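You operate a simulated robot arm through the tools that you are given. There is no shell and no other tool. Be economical: measure what you need, move in short steps, check, and stop when the job is done.

The job below is to be done with a simulated two-armed robot. You get a single attempt, and the scene is never put back.

Task
Warm the red labelled tube in the black heat block to the heat on its label.
Fine: set the dial, use well A, switch on, wait till the tube's band turns orange, switch off and stand the tube back in the rack. Set down upright: what you pick out.

It is judged by the outcome, as a careful person would: the job done as asked, and still so three seconds after it is handed in. It fails if anything else is knocked over, pushed out of place, dropped, spilled or broken.

Robot
Two 7-joint arms with two-finger parallel grippers on one trunk, hanging from a carriage that runs on a rail from [-0.1, -198.3] to [0, 19.7] (x, y) and turns from -285 to 402 degrees about z. Base frame: it is fixed where the carriage stands at the start and does not move with it; the origin is on the floor, on the carriage's upright axis, x ahead of it, y to its left, z up; the surface under the hand at the start is at about z = 92. Lengths are in cm, angles in degrees, forces in N, time in s.
The left shoulder is at the start at [4, 16.1, 128.8], the right one opposite. With the tool pointing down near the work surface each hand reaches from about 24 to 76 cm from the robot's upright axis, wherever it stands, measured 20 degrees to its own side. Places, roughly: black heat block dial [60, 30, 100]; black heat block switch [60, 10, 100]; brown-taped cycler switch [60, -70, 110]; pink-taped cycler switch [60, -40, 110]; strip switch [60, 0, 100]; well A of the black heat block [70, 30, 100]; white cycler switch [70, -110, 110]. Payload 4.4 kg a hand.
The TCP of each hand is the grasp point between the finger pads, 2.3 cm short of the fingertips. In the tool frame z runs along the fingers and y along their closing line. The gripper opens to 9.4 cm. The fingers are 3.8 cm wide and 1 cm thick; the gripper's body (5.4 by 9.6 cm) begins 3.9 cm behind the TCP.
Orientation is that of the tool frame in the base frame, as a unit quaternion [w, x, y, z]. With the fingers straight down and closing along the base's y, the tool's x points along the base's -x, its y along +y and its z along -z.

Tools
- The arms move only by the tool step_arm. It takes "left_increments", "right_increments" or both (then of equal length, played together; a hand with none holds still); each is a list of rows, each a list of 2 entries, a list of its own where there are three numbers: the shift along the tool's x, y, z in cm, then the turn, a rotation vector about the tool's x, y, z in degrees. In form: [[[x, y, z], [rx, ry, rz]], ...]. A call has 1 to 20 rows; each row is the pose to reach, as a shift and turn from the pose commanded when the call began, along the tool's axes at that moment. "left_gripper" and "right_gripper" are, for a hand that has rows, the opening in per cent of the stroke, from 0 (shut) to 100 (fully open), set as the call begins (left out, the last holds). Rows are played at 5 a second. More than 5 cm and 8.6 degrees between two rows, or a gripper value outside its range, and nothing of the call is played. Where a pose cannot be reached the arm comes as near as it can. A force on the tool above 90 N (or 10 N above the force at the start of the call, whichever is more), or a blocked arm, ends the call early, and 0.2 s more pass. The fingers move at their own pace (about 4.5 cm/s each) and stop on an object; they squeeze with about 42 N. The grip force told is the motor's: it shows also when the fingers shut on nothing. Time passes only in rows, and 0.2 s behind the last, so rows that repeat a pose let the fingers close. It gives the time, the measured TCP pose, the force on the tool (base axes), the opening and the grip force at its end, in the units of the frame above (readings bear some noise), with the torque about the TCP (base axes, N m) and any sound that the robot's microphone picked up.
- Cameras (640 x 400 px; columns grow to the right, rows downward): "scene" is now at [23.69, 0, 158.46]; the picture's right is [-0.17, -0.99, 0.00], its down [-0.73, 0.12, -0.67] and it looks along [0.66, -0.11, -0.74] (base axes); focal length 265 px, centre (320, 200). "left" rides on the left gripper at [8.6, -1.6, -7.5] in its tool frame; the picture's right is [0.18, 0.98, 0.00], its down [-0.58, 0.11, -0.81] and it looks along [-0.79, 0.15, 0.59] (tool axes); focal length 243 px, centre (320, 200). "right" rides on the right gripper at [8.6, 1.6, -7.4] in its tool frame; the picture's right is [-0.18, 0.98, 0.00], its down [-0.58, -0.11, -0.81] and it looks along [-0.79, -0.15, 0.59] (tool axes); focal length 243 px, centre (320, 200). There is no depth. A picture from a camera that has moved, and an enlarged one, comes with that camera's place and axes in the base frame and with its lens. The place of the scene camera against the robot may be out by one fixed shift of up to 1.8 cm in any direction.
- snapshot(camera): a new picture of that camera. It takes no simulated time.
- move_column(by): slides the trunk up (or, below 0, down) by that many cm; the arms and the scene camera ride with it, the base frame stays. It gives what a move gives, with no picture.
- base_move(legs): drives the robot by 1 to 6 legs, each [ahead, left, turn to the left] in cm, cm and degrees, along the robot's own axes; the way and the turn of a leg run together, so that a leg with both is an arc; at most 150 cm and 180 degrees a leg. The arms and the cameras ride along, it lands a little off, and it stops where it bumps. It keeps to its track: a leg is cut to what the track allows. It gives what a move gives.
- pan_tilt(pan, tilt): turns the head with the scene camera to pan (to the left, within 86 degrees either way) and tilt (down, from -29 to 69), counted from straight ahead of the robot. It gives what a move gives.
- zoom(camera, box): a new picture of the part [left, top, right, bottom] of that camera's present view, enlarged. It takes no simulated time.
- job_done(): hands the job in; it is judged then, once.

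Work in short steps. Places have to be worked out from the pictures, the camera data and where the tool is seen: move nearer, look again, correct. Check each grasp and each placing, and mend what went wrong. You have 120 turns and 108 pictures in all, those below and enlarged ones among them. Open the grippers and draw the arms clear of the work before you hand the job in, unless the task says otherwise; then end with one line.

The tools are called after "Request:" as a command line: name --argument value ..., lists and objects as JSON in quotes. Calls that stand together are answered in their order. step_arm: Moves the arms, as the interface text tells. Its arguments: {"type":"object","properties":{"left_increments":{"type":"array","items":{"type":"array"}},"left_gripper":{"type":"number"},"right_increments":{"type":"array","items":{"type":"array"}},"right_gripper":{"type":"number"}},"required":[]} The other tools are called the same way: move_column (by) slides the trunk up or down; base_move (legs) drives the base; pan_tilt (pan, tilt) turns the head that bears the scene camera; snapshot (camera) takes a picture; zoom (camera, box) takes an enlarged picture of a part of a camera's view; job_done () hands the job in.

At the start:

```text
time: 0.0
left_tool_pos: [51.55, 22.31, 128.52]
left_ee_rot: [-0.001, 0.0, 1.0, -0.002]
left_contact_force: [-0.5, 1.3, -0.4]
left_torque: [0.02, 0.0, -0.05]
left_width: 9.4
left_grip_force: 0.0
right_tool_pos: [56.02, -22.68, 126.15]
right_ee_rot: [0.0, 0.0, 1.0, 0.0]
right_contact_force: [-0.8, 0.1, 0.8]
right_torque: [-0.02, -0.01, 0.03]
right_width: 9.39
right_grip_force: 0.1
trunk travel left (down, up): [-42.5, 34.5]
robot x, y, heading: [-0.01, 0.29, -0.4]
head pan, tilt: [-9.6, 47.8]
```

scene: 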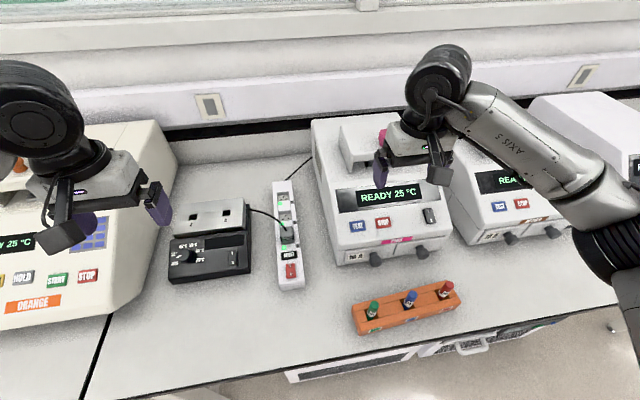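
right: 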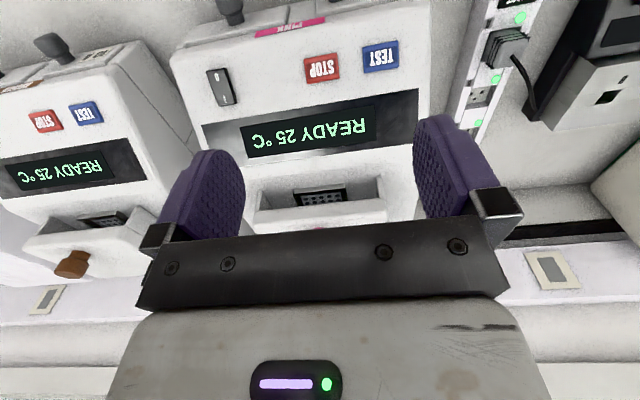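
left: 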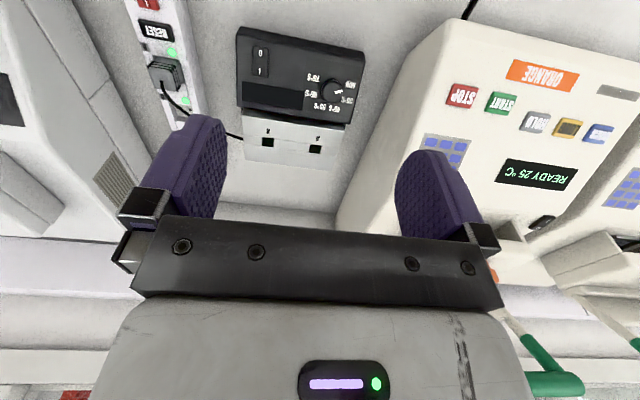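

I start by enlarging the heat block, the rack and the strip.

Request:
zoom --camera "scene" --box '[150, 170, 320, 300]'

Request:
zoom --camera "scene" --box '[340, 265, 480, 345]'

Request:
zoom --camera "left" --box '[220, 10, 390, 170]'

```text
3.08 times, centred on (235, 235) of scene
camera zoom: at [23.69, 0.0, 158.46], right [-0.17, -0.99, 0.0], down [-0.73, 0.12, -0.67], along [0.66, -0.11, -0.74], focal length 815 px, centre (582, 92)
```

zoom: 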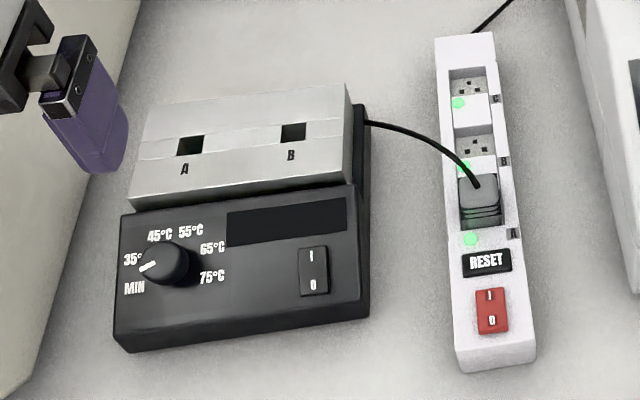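

```text
4.57 times, centred on (410, 305) of scene
camera zoom: at [23.69, 0.0, 158.46], right [-0.17, -0.99, 0.0], down [-0.73, 0.12, -0.67], along [0.66, -0.11, -0.74], focal length 1211 px, centre (-91, -280)
```

zoom: 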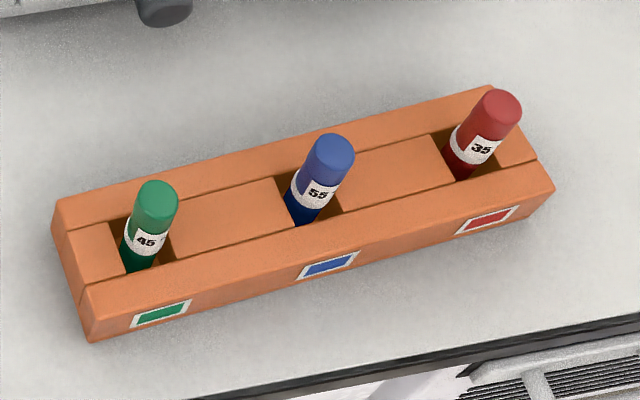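

```text
2.50 times, centred on (305, 90) of left
camera zoom: at [43.07, 20.73, 135.97], right [-0.18, 0.98, 0.0], down [0.58, 0.11, 0.81], along [0.79, 0.15, -0.59], focal length 606 px, centre (358, 475)
```

zoom: 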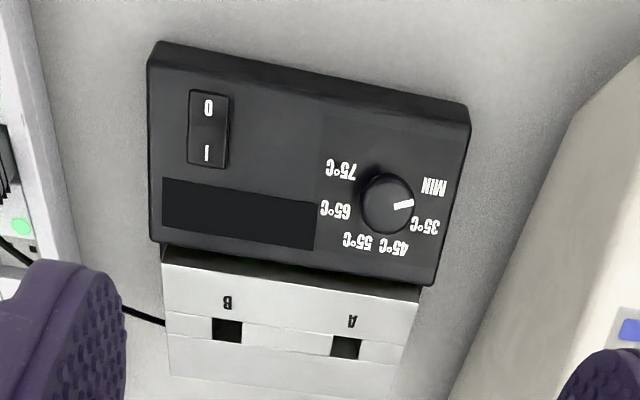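

The red tube's label says 35 °C. The block is plugged into a live strip and its dial points near MIN/35. I turn the robot right so the left shoulder comes forward, and slide it towards the block.

Request:
base_move --legs '[[0, 0, -35], [-7, 10, 0]]'

Request:
pan_tilt --pan 45 --tilt 50

Request:
snapshot --camera "scene"

```text
time: 2.9
left_tool_pos: [55.19, 1.19, 128.54]
left_ee_rot: [0.0, 0.298, 0.955, 0.001]
left_contact_force: [0.3, 0.5, 0.0]
left_torque: [0.02, 0.01, -0.03]
left_width: 9.41
left_grip_force: 0.0
right_tool_pos: [33.09, -38.32, 126.09]
right_ee_rot: [0.0, 0.297, 0.955, 0.0]
right_contact_force: [1.0, 0.0, -0.1]
right_torque: [0.01, 0.01, 0.0]
right_width: 9.4
right_grip_force: 0.0
trunk travel left (down, up): [-42.5, 34.5]
robot x, y, heading: [-0.47, 12.44, -34.5]
head pan, tilt: [-9.6, 47.8]
```

```text
time: 4.1
left_tool_pos: [55.16, 1.19, 128.54]
left_ee_rot: [-0.001, 0.297, 0.955, -0.001]
left_contact_force: [0.1, -0.4, 0.7]
left_torque: [0.0, 0.01, -0.04]
left_width: 9.39
left_grip_force: 0.1
right_tool_pos: [33.12, -38.37, 126.07]
right_ee_rot: [0.0, 0.298, 0.955, 0.001]
right_contact_force: [0.2, -0.6, 0.2]
right_torque: [0.04, 0.01, 0.0]
right_width: 9.38
right_grip_force: 0.1
trunk travel left (down, up): [-42.5, 34.5]
robot x, y, heading: [-0.23, 12.23, -34.8]
head pan, tilt: [45.0, 50.0]
```

```text
101 pictures are left
camera scene: at [20.65, 5.75, 158.16], right [0.18, -0.98, 0.0], down [-0.75, -0.14, -0.64], along [0.63, 0.12, -0.77], focal length 265 px, centre (320, 200)
```

scene: 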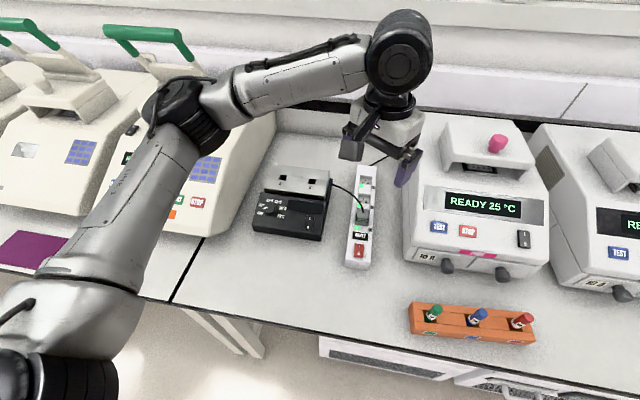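

Next I bring the left hand over the near side of the heat block, squared to the base axes, to look at it closely.

Request:
step_arm --left_increments '[[[2.6, 2.25, 0.4], [0, 0, -4.3]], [[5.3, 4.5, 0.8], [0, 0, -8.6]], [[7.9, 6.75, 1.2], [0, 0, -13]], [[10.5, 9, 1.6], [0, 0, -17.3]], [[13.2, 11.25, 2], [0, 0, -21.6]], [[15.8, 13.5, 2.4], [0, 0, -26]], [[18.5, 15.75, 2.7], [0, 0, -30.3]], [[21.1, 18, 3], [0, 0, -34.6]], [[21.1, 18, 3], [0, 0, -34.6]]]'

Request:
snapshot --camera "left"

Request:
snapshot --camera "scene"

```text
time: 6.1
left_tool_pos: [48.02, 27.84, 125.39]
left_ee_rot: [0.0, -0.001, 1.0, 0.0]
left_contact_force: [0.5, 0.4, 0.2]
left_torque: [-0.01, -0.01, 0.02]
left_width: 9.4
left_grip_force: 0.1
right_tool_pos: [33.26, -38.42, 126.07]
right_ee_rot: [0.0, 0.298, 0.955, 0.0]
right_contact_force: [0.5, 0.0, -0.7]
right_torque: [-0.01, 0.01, -0.01]
right_width: 9.39
right_grip_force: 0.1
trunk travel left (down, up): [-42.5, 34.5]
robot x, y, heading: [-0.15, 12.29, -34.6]
head pan, tilt: [45.0, 50.0]
```

```text
100 pictures are left
camera left: at [39.47, 26.24, 132.93], right [-0.18, 0.98, 0.0], down [0.58, 0.11, 0.81], along [0.79, 0.15, -0.59], focal length 243 px, centre (320, 200)
```

left: 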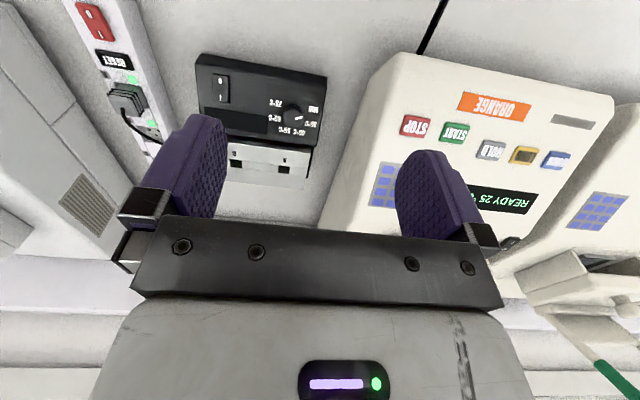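

```text
99 pictures are left
camera scene: at [20.65, 5.73, 158.17], right [0.18, -0.98, 0.0], down [-0.75, -0.14, -0.64], along [0.63, 0.12, -0.77], focal length 265 px, centre (320, 200)
```

scene: 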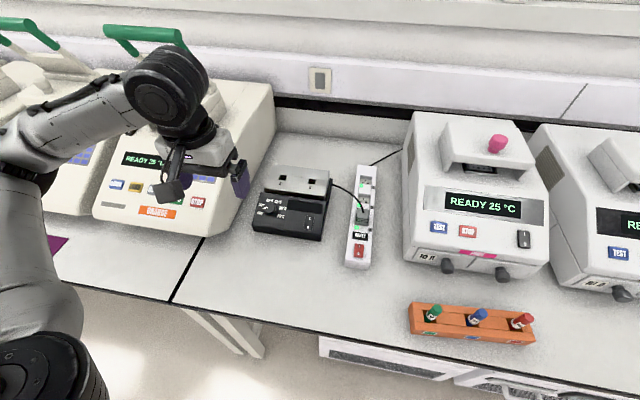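

I lower the hand for a closer view of the dial and wells.

Request:
step_arm --left_increments '[[[0, 0, 4.5], [0, 0, 0]], [[0, 0, 9], [0, 0, 0]], [[0, 0, 12], [0, 0, 0]], [[0, 0, 12], [0, 0, 0]]]'

Request:
snapshot --camera "left"

Request:
zoom --camera "scene" --box '[240, 150, 380, 260]'

```text
time: 7.1
left_tool_pos: [47.94, 27.99, 113.55]
left_ee_rot: [0.0, 0.0, 1.0, -0.001]
left_contact_force: [-0.5, -0.3, 0.3]
left_torque: [-0.01, 0.03, 0.02]
left_width: 9.38
left_grip_force: 0.1
right_tool_pos: [33.15, -38.34, 126.06]
right_ee_rot: [0.001, 0.297, 0.955, 0.0]
right_contact_force: [0.1, 0.1, 0.0]
right_torque: [-0.01, 0.01, 0.05]
right_width: 9.41
right_grip_force: 0.1
trunk travel left (down, up): [-42.5, 34.5]
robot x, y, heading: [0.09, 12.15, -34.6]
head pan, tilt: [45.0, 50.0]
```

```text
98 pictures are left
camera left: at [39.35, 26.38, 121.04], right [-0.18, 0.98, 0.0], down [0.58, 0.11, 0.81], along [0.79, 0.15, -0.59], focal length 243 px, centre (320, 200)
```

left: 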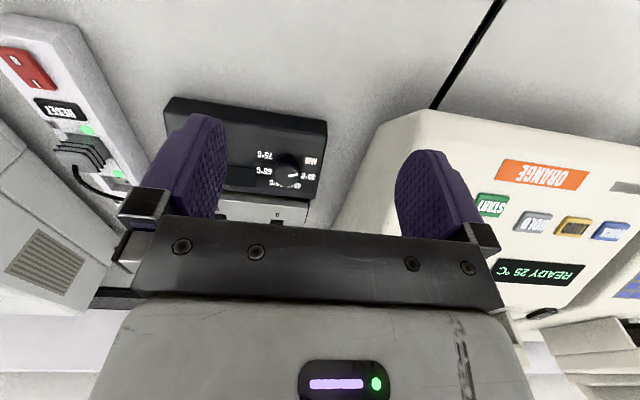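

```text
3.64 times, centred on (310, 205) of scene
camera zoom: at [20.65, 5.76, 158.16], right [0.18, -0.98, 0.0], down [-0.75, -0.14, -0.64], along [0.63, 0.12, -0.77], focal length 964 px, centre (356, 182)
```

zoom: 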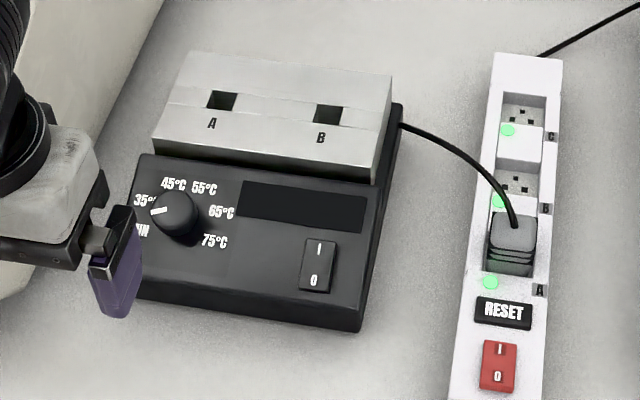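

From two hand views the knob is at about [63.2, 26.9, 98.8]. I enlarge the dial further to read the pointer.

Request:
zoom --camera "scene" --box '[254, 190, 310, 225]'

Request:
zoom --camera "left" --box '[230, 90, 350, 190]'

```text
11.43 times, centred on (282, 208) of scene
camera zoom: at [20.65, 5.76, 158.16], right [0.18, -0.98, 0.0], down [-0.75, -0.14, -0.64], along [0.63, 0.12, -0.77], focal length 3029 px, centre (754, 114)
```

zoom: 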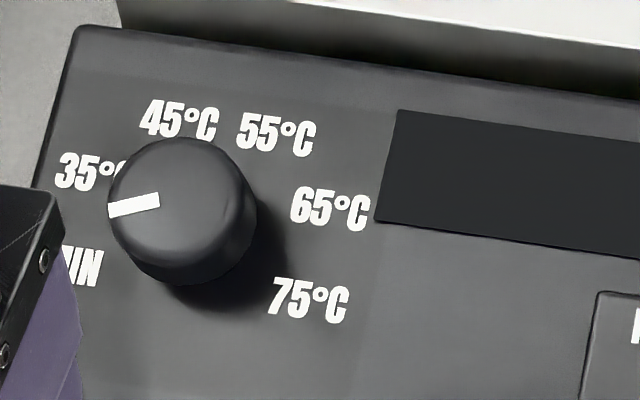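

```text
4.00 times, centred on (290, 140) of left
camera zoom: at [39.35, 26.38, 121.04], right [-0.18, 0.98, 0.0], down [0.58, 0.11, 0.81], along [0.79, 0.15, -0.59], focal length 970 px, centre (440, 440)
```

zoom: 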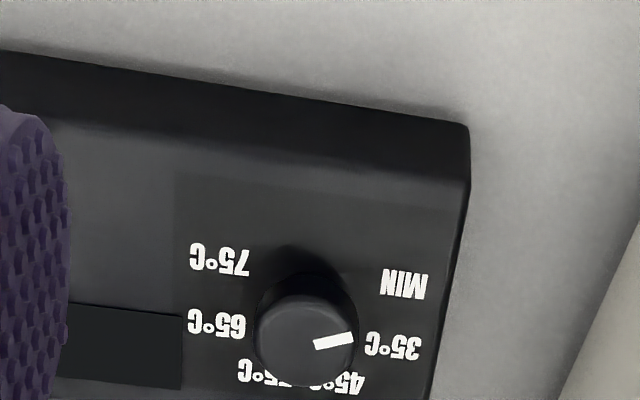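

The labels sit at about 45° spacing and the pointer is at MIN, so it needs about 45° clockwise to reach 35 °C. The panel slopes about 20°, so I tilt the hand to match and bring it behind and above the knob.

Request:
step_arm --left_increments '[[[-3, -0.3, 1.3], [0, -5, 0]], [[-6, -0.6, 2.7], [0, -10, 0]], [[-9, -0.8, 4], [0, -15, 0]], [[-11.9, -1.1, 5.35], [0, -20, 0]], [[-11.9, -1.1, 5.35], [0, -20, 0]]]'

Request:
step_arm --left_increments '[[[0, 0, 0], [0, 0, -7.5]], [[0, 0, 0], [0, 0, -15]], [[0, 0, 0], [0, 0, -22.5]], [[0, 0, 0], [0, 0, -22.5]]]'

Request:
snapshot --camera "left"

Request:
zoom --camera "scene" --box '[220, 130, 360, 240]'

```text
time: 8.3
left_tool_pos: [59.87, 26.95, 108.35]
left_ee_rot: [0.174, 0.0, 0.985, 0.0]
left_contact_force: [-0.8, 0.0, 0.0]
left_torque: [0.0, -0.01, 0.0]
left_width: 9.41
left_grip_force: 0.0
right_tool_pos: [33.2, -38.4, 126.09]
right_ee_rot: [0.0, 0.297, 0.955, 0.001]
right_contact_force: [1.0, -0.3, -0.5]
right_torque: [0.01, -0.01, -0.01]
right_width: 9.4
right_grip_force: 0.0
trunk travel left (down, up): [-42.5, 34.5]
robot x, y, heading: [0.26, 11.67, -34.8]
head pan, tilt: [45.0, 50.0]
```

```text
time: 9.3
left_tool_pos: [59.95, 26.95, 108.25]
left_ee_rot: [0.169, -0.193, 0.966, -0.035]
left_contact_force: [-0.5, -0.5, 0.1]
left_torque: [0.0, -0.01, 0.01]
left_width: 9.39
left_grip_force: 0.0
right_tool_pos: [33.2, -38.28, 126.01]
right_ee_rot: [0.0, 0.298, 0.955, -0.001]
right_contact_force: [0.4, 0.4, 0.2]
right_torque: [0.02, -0.03, 0.0]
right_width: 9.42
right_grip_force: 0.1
trunk travel left (down, up): [-42.5, 34.5]
robot x, y, heading: [-0.05, 12.39, -34.6]
head pan, tilt: [45.0, 50.0]
```

```text
94 pictures are left
camera left: at [50.5, 22.04, 112.7], right [-0.51, 0.84, -0.19], down [0.19, 0.32, 0.93], along [0.84, 0.44, -0.33], focal length 243 px, centre (320, 200)
```

left: 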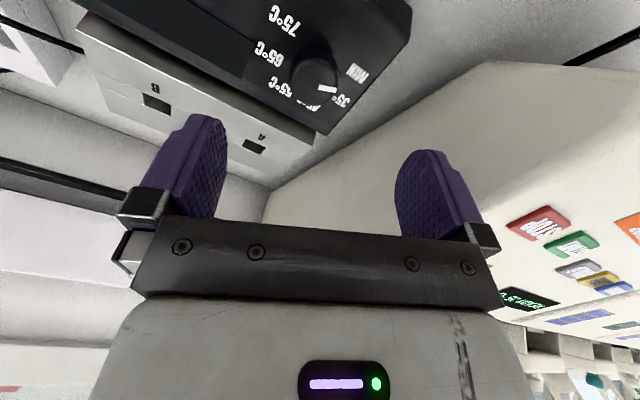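

```text
3.64 times, centred on (290, 185) of scene
camera zoom: at [20.64, 5.76, 158.16], right [0.18, -0.98, 0.0], down [-0.75, -0.14, -0.64], along [0.63, 0.12, -0.77], focal length 964 px, centre (429, 254)
```

zoom: 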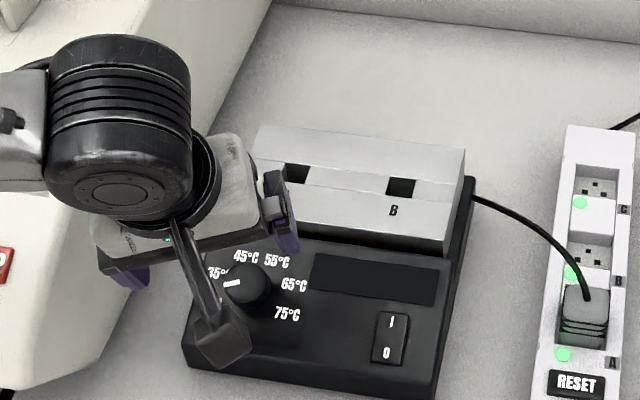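

The views agree that the knob top is at about [63.2, 26.6, 98.8]. I narrow the fingers a bit and come down along the knob's axis, stopping short to check.

Request:
step_arm --left_increments '[[[0.15, -0.12, 3], [0, 0, 0]], [[0.3, -0.25, 6], [0, 0, 0]], [[0.3, -0.25, 6.5], [0, 0, 0]], [[0.3, -0.25, 6.5], [0, 0, 0]]]' --left_gripper 64

Request:
snapshot --camera "left"

Request:
zoom --camera "scene" --box '[240, 150, 340, 230]'

```text
time: 10.3
left_tool_pos: [62.07, 26.54, 102.05]
left_ee_rot: [0.17, -0.193, 0.966, -0.034]
left_contact_force: [-0.3, 0.6, 0.0]
left_torque: [0.0, -0.02, 0.03]
left_width: 6.04
left_grip_force: 0.1
right_tool_pos: [33.27, -38.45, 126.0]
right_ee_rot: [0.001, 0.297, 0.955, 0.0]
right_contact_force: [-0.2, 0.0, -0.4]
right_torque: [-0.02, 0.05, -0.02]
right_width: 9.4
right_grip_force: 0.0
trunk travel left (down, up): [-42.5, 34.5]
robot x, y, heading: [-0.06, 12.43, -34.4]
head pan, tilt: [45.0, 50.0]
```

```text
92 pictures are left
camera left: at [52.61, 21.77, 106.49], right [-0.51, 0.84, -0.19], down [0.19, 0.32, 0.93], along [0.84, 0.44, -0.33], focal length 243 px, centre (320, 200)
```

left: 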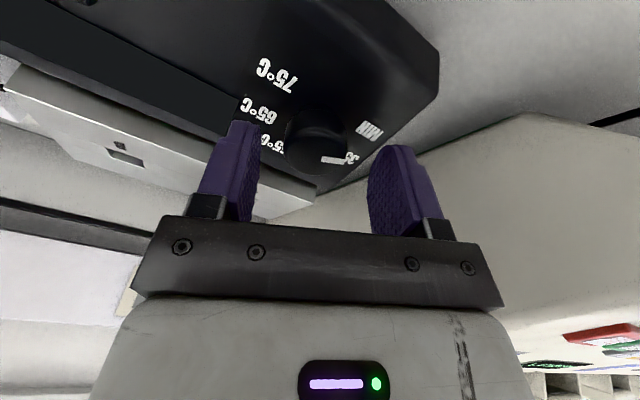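

```text
5.00 times, centred on (290, 190) of scene
camera zoom: at [20.64, 5.76, 158.16], right [0.18, -0.98, 0.0], down [-0.75, -0.14, -0.64], along [0.63, 0.12, -0.77], focal length 1325 px, centre (470, 250)
```

zoom: 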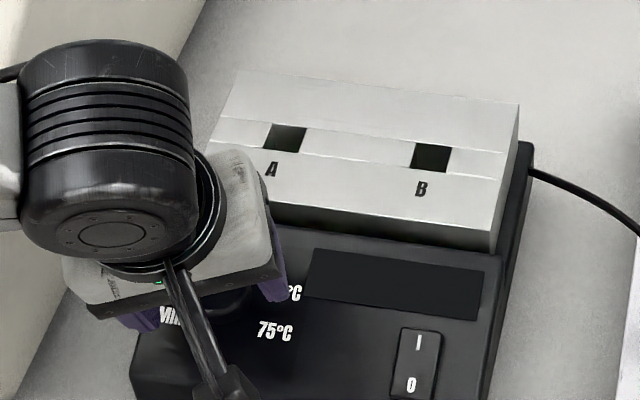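

The knob is centred between the fingers. I advance 2.6 cm along the knob's axis.

Request:
step_arm --left_increments '[[[0, 0, 1], [0, 0, 0]], [[0, 0, 2], [0, 0, 0]], [[0, 0, 2.6], [0, 0, 0]], [[0, 0, 2.6], [0, 0, 0]]]'

Request:
snapshot --camera "left"

```text
time: 11.3
left_tool_pos: [62.73, 26.5, 99.75]
left_ee_rot: [0.171, -0.192, 0.966, -0.037]
left_contact_force: [-28.2, -2.7, 50.9]
left_torque: [1.21, 2.03, 0.83]
left_width: 6.07
left_grip_force: 0.1
right_tool_pos: [33.22, -38.31, 126.14]
right_ee_rot: [0.0, 0.297, 0.955, 0.001]
right_contact_force: [-0.2, -0.2, -0.5]
right_torque: [-0.03, -0.03, 0.0]
right_width: 9.41
right_grip_force: 0.2
trunk travel left (down, up): [-42.5, 34.5]
robot x, y, heading: [-0.35, 11.81, -34.5]
head pan, tilt: [45.0, 50.0]
```

```text
90 pictures are left
camera left: at [53.38, 21.76, 104.24], right [-0.51, 0.84, -0.19], down [0.19, 0.33, 0.93], along [0.84, 0.44, -0.33], focal length 243 px, centre (320, 200)
```

left: 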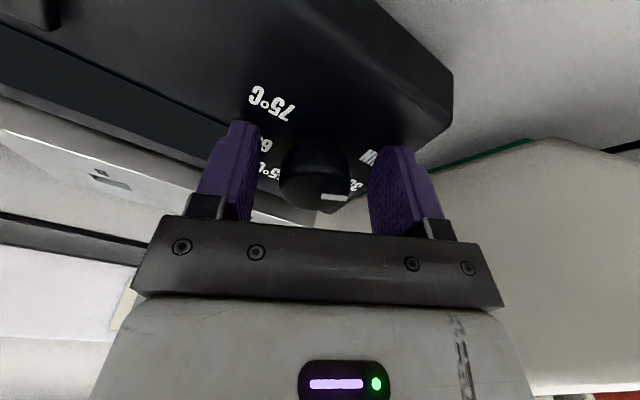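

The fingertips have met the panel (about 58 N), so I back off 0.8 cm before closing.

Request:
step_arm --left_increments '[[[0, 0, -0.8], [0, 0, 0]], [[0, 0, -0.8], [0, 0, 0]]]'

Request:
zoom --camera "left" --box '[190, 60, 450, 220]'

```text
time: 11.9
left_tool_pos: [62.58, 26.52, 100.22]
left_ee_rot: [0.169, -0.192, 0.966, -0.033]
left_contact_force: [0.2, -0.1, -0.1]
left_torque: [0.02, -0.03, -0.01]
left_width: 6.01
left_grip_force: 0.1
right_tool_pos: [33.28, -38.31, 126.06]
right_ee_rot: [0.0, 0.296, 0.955, 0.0]
right_contact_force: [0.1, -1.0, -0.6]
right_torque: [-0.01, -0.01, 0.02]
right_width: 9.41
right_grip_force: 0.0
trunk travel left (down, up): [-42.5, 34.5]
robot x, y, heading: [0.13, 12.05, -34.6]
head pan, tilt: [45.0, 50.0]
```

```text
2.46 times, centred on (320, 140) of left
camera zoom: at [53.21, 21.73, 104.65], right [-0.51, 0.84, -0.19], down [0.19, 0.32, 0.93], along [0.84, 0.44, -0.33], focal length 597 px, centre (320, 348)
```

zoom: 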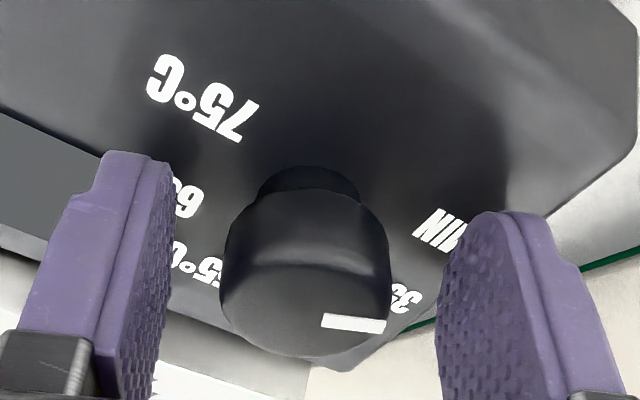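

The knob sits midway between the fingers. I close on it.

Request:
step_arm --left_increments '[[[0, 0, 0], [0, 0, 0]], [[0, 0, 0], [0, 0, 0]], [[0, 0, 0], [0, 0, 0]], [[0, 0, 0], [0, 0, 0]]]' --left_gripper 20

```text
time: 12.9
left_tool_pos: [62.67, 26.21, 100.38]
left_ee_rot: [0.169, -0.192, 0.966, -0.035]
left_contact_force: [5.4, -9.0, -3.5]
left_torque: [0.55, 0.22, 0.14]
left_width: 3.38
left_grip_force: 44.8
right_tool_pos: [33.3, -38.48, 126.17]
right_ee_rot: [0.001, 0.297, 0.955, 0.0]
right_contact_force: [0.3, -0.1, -0.2]
right_torque: [0.0, 0.02, 0.0]
right_width: 9.4
right_grip_force: 0.0
trunk travel left (down, up): [-42.5, 34.5]
robot x, y, heading: [-0.03, 12.18, -34.7]
head pan, tilt: [45.0, 50.0]
```

The grip holds at 3.4 cm. I turn 45° clockwise in small steps, with a small recentring shift.

Request:
step_arm --left_increments '[[[0.1, -0.3, 0], [0, 0, 7.5]], [[0.1, -0.3, 0], [0, 0, 15]], [[0.1, -0.3, 0], [0, 0, 22.5]], [[0.1, -0.3, 0], [0, 0, 30]], [[0.1, -0.3, 0], [0, 0, 37.5]], [[0.1, -0.3, 0], [0, 0, 45]], [[0.1, -0.3, 0], [0, 0, 45]]]'

Request:
zoom --camera "left" --box '[190, 60, 450, 220]'

```text
time: 14.5
left_tool_pos: [62.61, 26.35, 100.35]
left_ee_rot: [0.17, 0.193, 0.966, 0.034]
left_contact_force: [6.5, 10.5, -11.0]
left_torque: [-1.02, -0.56, -0.35]
left_width: 3.39
left_grip_force: 45.3
right_tool_pos: [33.23, -38.28, 126.07]
right_ee_rot: [0.001, 0.298, 0.955, 0.002]
right_contact_force: [-0.1, -1.0, -0.2]
right_torque: [0.0, 0.03, 0.01]
right_width: 9.39
right_grip_force: 0.0
trunk travel left (down, up): [-42.5, 34.5]
robot x, y, heading: [-0.15, 12.27, -34.8]
head pan, tilt: [45.0, 50.0]
```

```text
2.46 times, centred on (320, 140) of left
camera zoom: at [52.07, 28.24, 104.36], right [0.19, 0.98, 0.07], down [0.27, -0.12, 0.95], along [0.94, -0.17, -0.29], focal length 597 px, centre (320, 348)
```

zoom: 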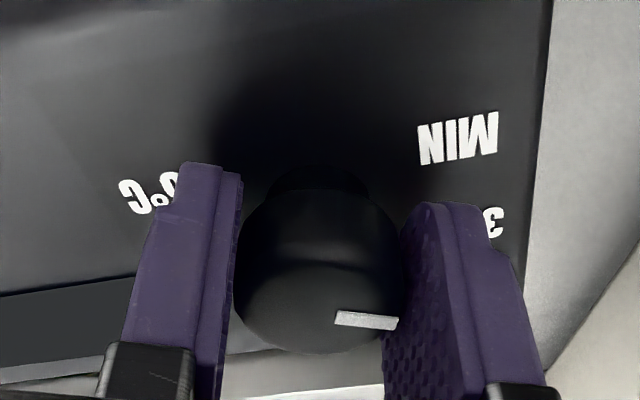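

The pointer moved with the fingers. I open and back straight off to read it.

Request:
step_arm --left_increments '[[[0, 0, 0], [0, 0, 0]], [[0, 0, 0], [0, 0, 0]], [[0, 0, -3], [0, 0, 0]], [[0, 0, -7], [0, 0, 0]], [[1, 0, -11], [0, 0, 0]], [[4, 0, -14], [0, 0, 0]], [[7, 0, -15], [0, 0, 0]], [[7, 0, -15], [0, 0, 0]]]' --left_gripper 64

Request:
zoom --camera "scene" --box '[240, 150, 340, 245]'

Request:
snapshot --camera "left"

```text
time: 16.3
left_tool_pos: [51.55, 28.73, 112.26]
left_ee_rot: [0.17, 0.192, 0.966, 0.034]
left_contact_force: [-0.3, -0.1, 0.4]
left_torque: [-0.01, 0.0, -0.01]
left_width: 6.0
left_grip_force: 0.0
right_tool_pos: [33.19, -38.25, 126.0]
right_ee_rot: [0.0, 0.298, 0.955, -0.001]
right_contact_force: [-0.2, -0.5, 0.1]
right_torque: [0.02, -0.01, 0.0]
right_width: 9.41
right_grip_force: 0.1
trunk travel left (down, up): [-42.5, 34.5]
robot x, y, heading: [-0.03, 11.8, -34.6]
head pan, tilt: [45.0, 50.0]
```

```text
4.21 times, centred on (290, 198) of scene
camera zoom: at [20.65, 5.75, 158.16], right [0.18, -0.98, 0.0], down [-0.75, -0.14, -0.64], along [0.63, 0.12, -0.77], focal length 1116 px, centre (446, 210)
```

zoom: 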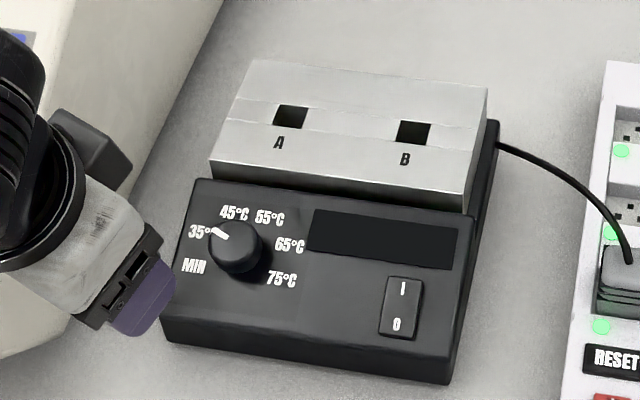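

```text
86 pictures are left
camera left: at [40.88, 30.62, 116.25], right [0.19, 0.98, 0.07], down [0.27, -0.12, 0.96], along [0.94, -0.17, -0.29], focal length 243 px, centre (320, 200)
```

left: 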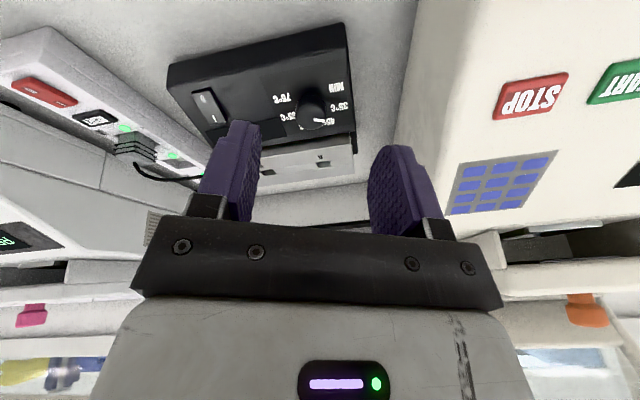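

Now I enlarge the dial to measure the pointer precisely.

Request:
zoom --camera "scene" --box '[274, 192, 326, 225]'

Request:
zoom --camera "scene" --box '[276, 192, 320, 224]'

```text
12.12 times, centred on (300, 208) of scene
camera zoom: at [20.65, 5.75, 158.16], right [0.18, -0.98, 0.0], down [-0.75, -0.14, -0.64], along [0.63, 0.12, -0.77], focal length 3212 px, centre (562, 97)
```

zoom: 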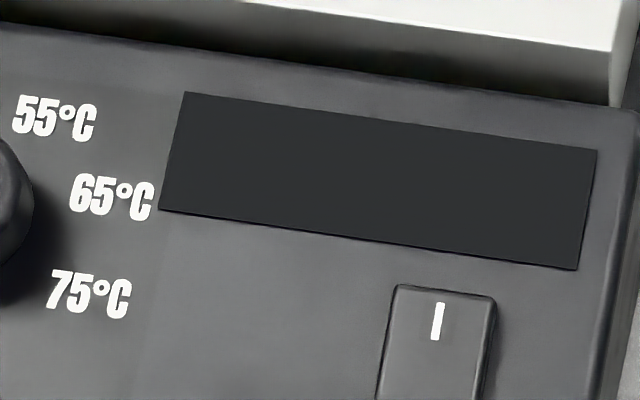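

```text
12.50 times, centred on (298, 208) of scene
camera zoom: at [20.65, 5.75, 158.16], right [0.18, -0.98, 0.0], down [-0.75, -0.14, -0.64], along [0.63, 0.12, -0.77], focal length 3312 px, centre (595, 100)
```

zoom: 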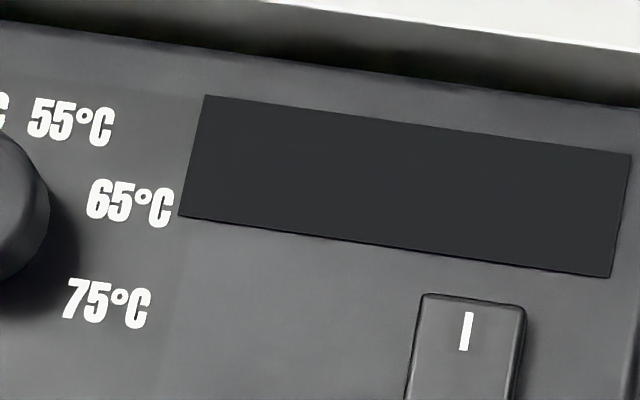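

My box was off to the right; I retake it on the knob.

Request:
zoom --camera "scene" --box '[245, 190, 301, 225]'

```text
11.43 times, centred on (273, 208) of scene
camera zoom: at [20.65, 5.75, 158.16], right [0.18, -0.98, 0.0], down [-0.75, -0.14, -0.64], along [0.63, 0.12, -0.77], focal length 3029 px, centre (857, 114)
```

zoom: 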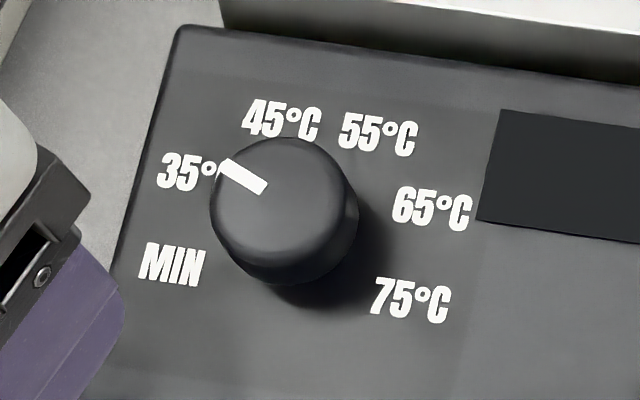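

The pointer is within about 2° of 35 °C and the block hasn't moved. I straighten the left hand, raise it, then drive towards the rack.

Request:
step_arm --left_increments '[[[0, 0, -3], [0, 0, -7.5]], [[0, 0, -6], [0, 0, -15]], [[0, 0, -10], [0, 0, -22.5]], [[0, 0, -10], [0, 0, -22.5]]]'

Request:
step_arm --left_increments '[[[0, 0, -1], [0, 5, 0]], [[0, 0, -2], [0, 10, 0]], [[0, 0, -4], [0, 15, 0]], [[0, 0, -6], [0, 20, 0]], [[0, 0, -6], [0, 20, 0]]]'

Request:
base_move --legs '[[22.7, -32.9, 0]]'

Request:
snapshot --camera "left"

Request:
snapshot --camera "scene"

```text
time: 17.3
left_tool_pos: [48.85, 28.92, 121.94]
left_ee_rot: [0.173, -0.001, 0.985, -0.001]
left_contact_force: [0.2, 0.9, -0.6]
left_torque: [-0.01, -0.02, 0.02]
left_width: 6.01
left_grip_force: 0.1
left hand out of reach, approached as far as the arm can: row 2, 3, 4
right_tool_pos: [33.19, -38.3, 126.17]
right_ee_rot: [0.0, 0.298, 0.955, -0.001]
right_contact_force: [-0.1, 0.0, 0.3]
right_torque: [-0.03, 0.01, -0.02]
right_width: 9.42
right_grip_force: 0.1
trunk travel left (down, up): [-42.5, 34.5]
robot x, y, heading: [0.03, 12.48, -34.5]
head pan, tilt: [45.0, 50.0]
```

```text
time: 18.5
left_tool_pos: [46.86, 29.01, 127.48]
left_ee_rot: [-0.001, 0.0, 1.0, 0.001]
left_contact_force: [-0.3, 0.5, 0.1]
left_torque: [0.04, -0.04, -0.01]
left_width: 6.02
left_grip_force: 0.0
right_tool_pos: [33.23, -38.4, 126.08]
right_ee_rot: [0.0, 0.298, 0.955, 0.0]
right_contact_force: [-0.6, 0.1, -0.1]
right_torque: [0.04, -0.01, 0.0]
right_width: 9.41
right_grip_force: 0.1
trunk travel left (down, up): [-42.5, 34.5]
robot x, y, heading: [0.02, 12.0, -34.9]
head pan, tilt: [45.0, 50.0]
```

```text
time: 21.0
left_tool_pos: [46.91, -11.36, 127.5]
left_ee_rot: [0.0, 0.003, 1.0, -0.001]
left_contact_force: [0.1, 0.2, -0.3]
left_torque: [0.05, -0.01, -0.03]
left_width: 6.04
left_grip_force: 0.0
right_tool_pos: [32.94, -78.66, 126.11]
right_ee_rot: [0.0, 0.299, 0.954, 0.0]
right_contact_force: [-0.4, 0.6, 0.0]
right_torque: [0.02, 0.01, -0.01]
right_width: 9.4
right_grip_force: 0.1
trunk travel left (down, up): [-42.5, 34.5]
robot x, y, heading: [-0.06, -28.07, -34.8]
head pan, tilt: [45.0, 50.0]
```

```text
82 pictures are left
camera left: at [38.4, -12.86, 134.98], right [-0.18, 0.98, 0.0], down [0.58, 0.11, 0.81], along [0.79, 0.14, -0.59], focal length 243 px, centre (320, 200)
```

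left: 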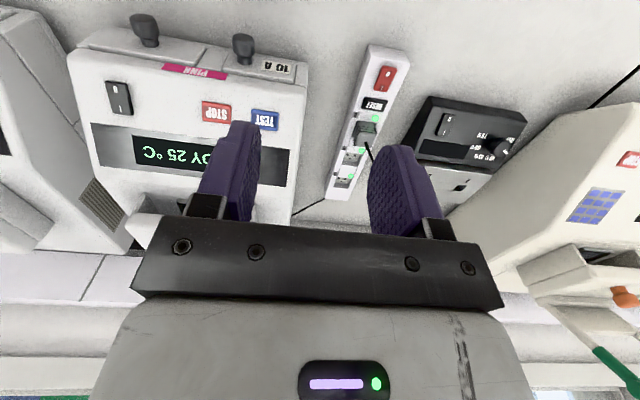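

```text
81 pictures are left
camera scene: at [20.59, -34.46, 158.16], right [0.17, -0.98, 0.0], down [-0.75, -0.13, -0.64], along [0.63, 0.11, -0.77], focal length 265 px, centre (320, 200)
```

scene: 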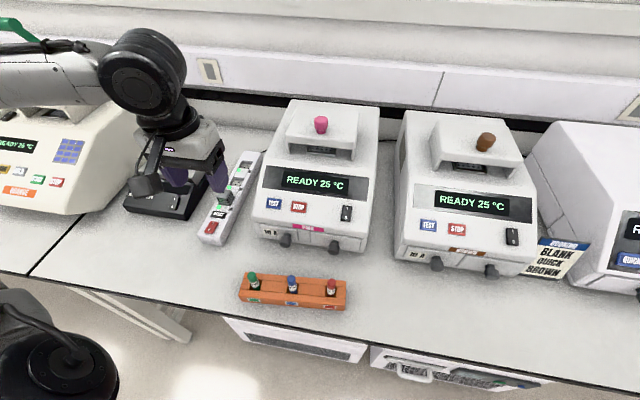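

The rack is now in front of the robot, with the red tube near [43.5, -34]. I bring the left hand over just behind it, yawed with the robot, to view the tube.

Request:
step_arm --left_increments '[[[1.4, -3.2, 1.5], [0, 0, 5.8]], [[2.8, -6.4, 3], [0, 0, 11.6]], [[4.2, -9.6, 5], [0, 0, 17.5]], [[5.6, -12.8, 7], [0, 0, 23.3]], [[7, -16, 9], [0, 0, 29.2]], [[8.3, -19.2, 11.5], [0, 0, 35]], [[8.3, -19.2, 11.5], [0, 0, 35]]]'

Request:
snapshot --camera "left"

Request:
zoom --camera "scene" --box '[220, 240, 370, 330]'

```text
time: 22.6
left_tool_pos: [38.67, -30.39, 116.12]
left_ee_rot: [-0.001, 0.304, 0.953, -0.001]
left_contact_force: [-0.2, 0.7, 0.2]
left_torque: [0.0, -0.01, 0.01]
left_width: 6.02
left_grip_force: 0.1
right_tool_pos: [32.96, -78.57, 126.17]
right_ee_rot: [0.0, 0.3, 0.954, 0.0]
right_contact_force: [-0.3, -0.6, -0.4]
right_torque: [0.02, 0.0, 0.04]
right_width: 9.41
right_grip_force: 0.2
trunk travel left (down, up): [-42.5, 34.5]
robot x, y, heading: [-0.0, -28.13, -34.7]
head pan, tilt: [45.0, 50.0]
```

```text
80 pictures are left
camera left: at [30.7, -26.69, 123.54], right [0.42, 0.91, 0.0], down [0.54, -0.25, 0.81], along [0.73, -0.34, -0.59], focal length 243 px, centre (320, 200)
```

left: 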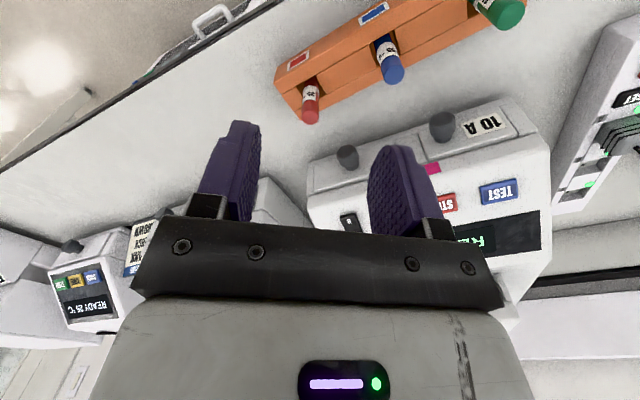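

```text
4.27 times, centred on (295, 285) of scene
camera zoom: at [20.6, -34.41, 158.16], right [0.18, -0.98, 0.0], down [-0.75, -0.13, -0.64], along [0.63, 0.11, -0.77], focal length 1131 px, centre (427, -163)
```

zoom: 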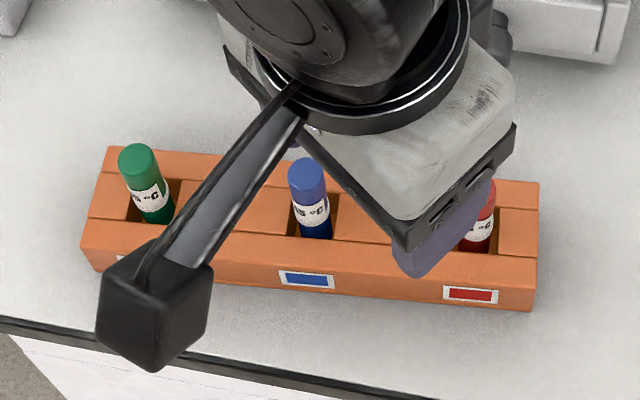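

One ray on the red cap so far; I lower and shift the hand for a second view to triangulate its height.

Request:
step_arm --left_increments '[[[1, 0, 3], [0, 0, 0]], [[2, 0, 6], [0, 0, 0]], [[2, 0, 6], [0, 0, 0]]]'

Request:
zoom --camera "left" --box '[220, 60, 460, 210]'

```text
time: 23.4
left_tool_pos: [37.39, -29.6, 110.06]
left_ee_rot: [-0.002, 0.303, 0.953, 0.0]
left_contact_force: [-0.1, -0.1, 0.9]
left_torque: [0.0, -0.01, -0.03]
left_width: 6.01
left_grip_force: 0.0
left hand out of reach, approached as far as the arm can: row 2, 3
right_tool_pos: [32.92, -78.6, 126.16]
right_ee_rot: [-0.001, 0.3, 0.954, 0.0]
right_contact_force: [-0.4, -0.6, 0.6]
right_torque: [-0.04, -0.02, 0.0]
right_width: 9.42
right_grip_force: 0.1
trunk travel left (down, up): [-42.5, 34.5]
robot x, y, heading: [-0.19, -27.86, -34.9]
head pan, tilt: [45.0, 50.0]
```

```text
2.67 times, centred on (340, 135) of left
camera zoom: at [29.53, -25.97, 117.47], right [0.42, 0.91, 0.0], down [0.54, -0.25, 0.8], along [0.73, -0.34, -0.59], focal length 647 px, centre (267, 373)
```

zoom: 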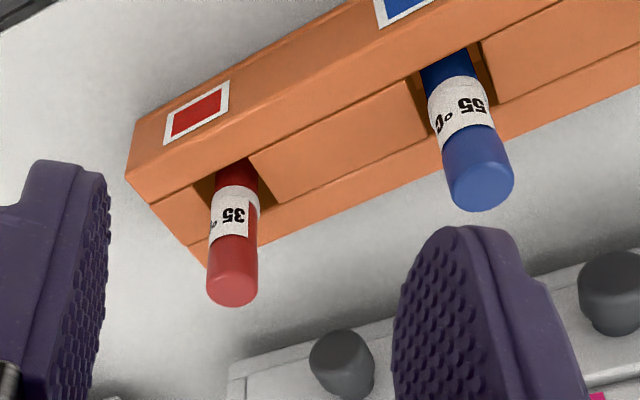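

The red cap's top is at [44.1, -34.0, 101.7], tube about 1.8 cm thick. I move the open fingers straight over it and check before descending.

Request:
step_arm --left_increments '[[[-4, 0.14, 0], [0, 0, 0]], [[-8, 0.28, 0], [0, 0, 0]], [[-8, 0.28, 3], [0, 0, 0]], [[-8, 0.28, 3], [0, 0, 0]]]'

Request:
snapshot --camera "left"

Request:
zoom --camera "scene" --box '[260, 200, 410, 330]'

```text
time: 24.4
left_tool_pos: [44.23, -34.26, 107.0]
left_ee_rot: [-0.001, 0.303, 0.953, -0.002]
left_contact_force: [-0.1, -0.7, 0.7]
left_torque: [0.01, 0.01, -0.02]
left_width: 6.0
left_grip_force: 0.0
right_tool_pos: [32.95, -78.54, 126.03]
right_ee_rot: [0.0, 0.3, 0.954, 0.001]
right_contact_force: [0.4, 0.4, -0.2]
right_torque: [-0.01, 0.01, 0.02]
right_width: 9.38
right_grip_force: 0.1
trunk travel left (down, up): [-42.5, 34.5]
robot x, y, heading: [-0.3, -28.29, -34.8]
head pan, tilt: [45.0, 50.0]
```

```text
77 pictures are left
camera left: at [36.36, -30.46, 114.38], right [0.42, 0.91, 0.0], down [0.54, -0.25, 0.81], along [0.73, -0.34, -0.59], focal length 243 px, centre (320, 200)
```

left: 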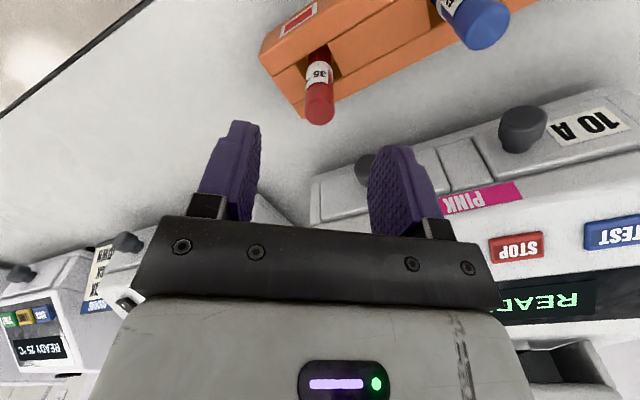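

```text
3.08 times, centred on (335, 265) of scene
camera zoom: at [20.6, -34.43, 158.16], right [0.17, -0.98, 0.0], down [-0.75, -0.13, -0.64], along [0.63, 0.11, -0.77], focal length 815 px, centre (274, 0)
```

zoom: 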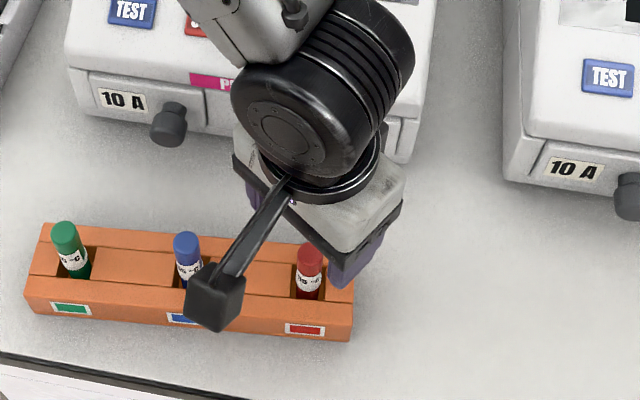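

The cap lies right under the grasp point. I descend 6.2 cm in steps.

Request:
step_arm --left_increments '[[[0, 0, 2.5], [0, 0, 0]], [[0, 0, 4.5], [0, 0, 0]], [[0, 0, 6.2], [0, 0, 0]], [[0, 0, 6.2], [0, 0, 0]]]'

Request:
snapshot --camera "left"

```text
time: 25.4
left_tool_pos: [44.06, -33.98, 100.72]
left_ee_rot: [0.0, 0.304, 0.953, 0.0]
left_contact_force: [0.5, 0.7, 0.9]
left_torque: [0.02, 0.03, 0.02]
left_width: 6.03
left_grip_force: 0.0
right_tool_pos: [32.93, -78.61, 126.04]
right_ee_rot: [0.001, 0.3, 0.954, -0.001]
right_contact_force: [0.4, -0.5, -0.2]
right_torque: [0.02, 0.01, 0.0]
right_width: 9.39
right_grip_force: 0.1
trunk travel left (down, up): [-42.5, 34.5]
robot x, y, heading: [0.0, -28.04, -34.9]
head pan, tilt: [45.0, 50.0]
```

```text
75 pictures are left
camera left: at [36.17, -30.4, 108.2], right [0.42, 0.91, 0.0], down [0.54, -0.25, 0.81], along [0.73, -0.34, -0.59], focal length 243 px, centre (320, 200)
```

left: 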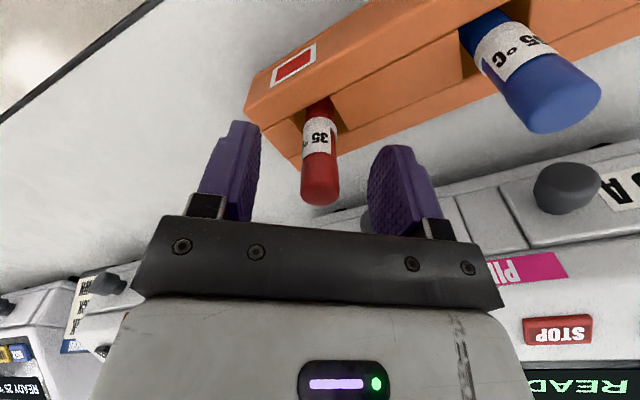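

The tube is between the pads and nothing touches. I close to grip.

Request:
step_arm --left_increments '[[[0, 0, 0], [0, 0, 0]], [[0, 0, 0], [0, 0, 0]], [[0, 0, 0], [0, 0, 0]], [[0, 0, 0], [0, 0, 0]], [[0, 0, 0], [0, 0, 0]]]' --left_gripper 5

Request:
snapshot --camera "left"

```text
time: 26.6
left_tool_pos: [44.05, -34.11, 100.84]
left_ee_rot: [-0.001, 0.303, 0.953, -0.001]
left_contact_force: [0.1, -0.9, 0.1]
left_torque: [0.01, -0.05, -0.01]
left_width: 1.75
left_grip_force: 41.4
right_tool_pos: [32.87, -78.61, 126.18]
right_ee_rot: [0.001, 0.3, 0.954, 0.001]
right_contact_force: [-0.8, -0.6, 0.0]
right_torque: [-0.05, 0.04, 0.02]
right_width: 9.4
right_grip_force: 0.2
trunk travel left (down, up): [-42.5, 34.5]
robot x, y, heading: [-0.34, -27.98, -35.2]
head pan, tilt: [45.0, 50.0]
```

```text
74 pictures are left
camera left: at [36.17, -30.4, 108.21], right [0.42, 0.91, 0.0], down [0.54, -0.25, 0.81], along [0.73, -0.34, -0.59], focal length 243 px, centre (320, 200)
```

left: 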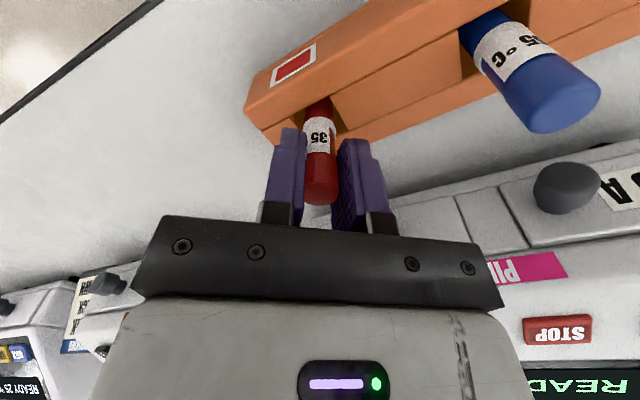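

Held at 1.75 cm; grasp point [44.05, -34.1, 100.8] is noted for the return. I lift straight up.

Request:
step_arm --left_increments '[[[0, 0, -2], [0, 0, 0]], [[0, 0, -5], [0, 0, 0]], [[0, 0, -9], [0, 0, 0]], [[0, 0, -13], [0, 0, 0]], [[0, 0, -17], [0, 0, 0]], [[0, 0, -17], [0, 0, 0]]]'

Request:
snapshot --camera "left"

Request:
zoom --camera "scene" --box '[220, 180, 400, 330]'

```text
time: 28.0
left_tool_pos: [44.14, -33.9, 117.83]
left_ee_rot: [-0.001, 0.304, 0.953, -0.001]
left_contact_force: [-0.6, 0.4, -1.2]
left_torque: [0.03, 0.0, -0.01]
left_width: 1.7
left_grip_force: 41.7
right_tool_pos: [32.9, -78.55, 126.03]
right_ee_rot: [0.001, 0.299, 0.954, 0.0]
right_contact_force: [-0.4, -0.1, 0.1]
right_torque: [0.01, 0.02, 0.01]
right_width: 9.4
right_grip_force: 0.1
trunk travel left (down, up): [-42.5, 34.5]
robot x, y, heading: [-0.29, -28.13, -34.8]
head pan, tilt: [45.0, 50.0]
```

```text
73 pictures are left
camera left: at [36.28, -30.33, 125.22], right [0.42, 0.91, 0.0], down [0.54, -0.25, 0.81], along [0.73, -0.34, -0.59], focal length 243 px, centre (320, 200)
```

left: 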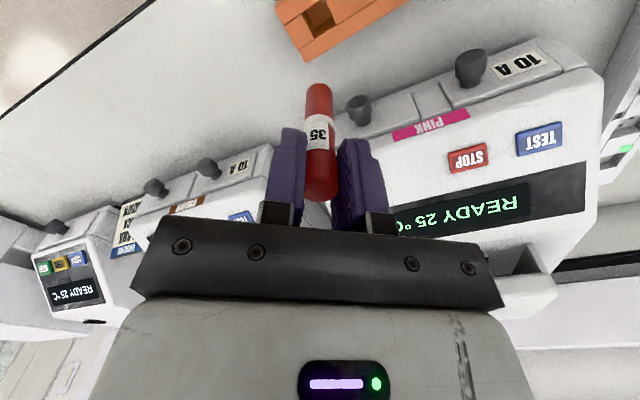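

```text
2.67 times, centred on (310, 255) of scene
camera zoom: at [20.59, -34.44, 158.16], right [0.17, -0.98, 0.0], down [-0.75, -0.13, -0.64], along [0.63, 0.11, -0.77], focal length 707 px, centre (347, 53)
```

zoom: 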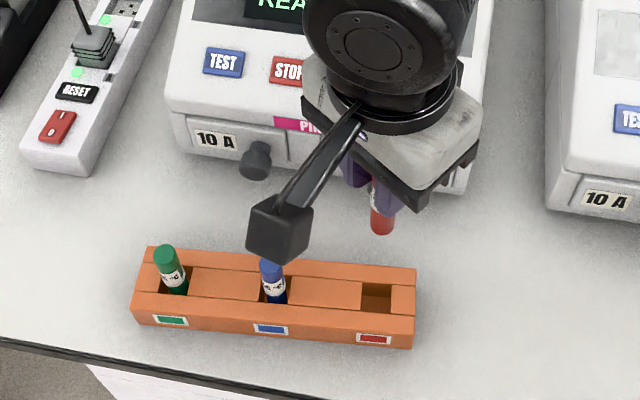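

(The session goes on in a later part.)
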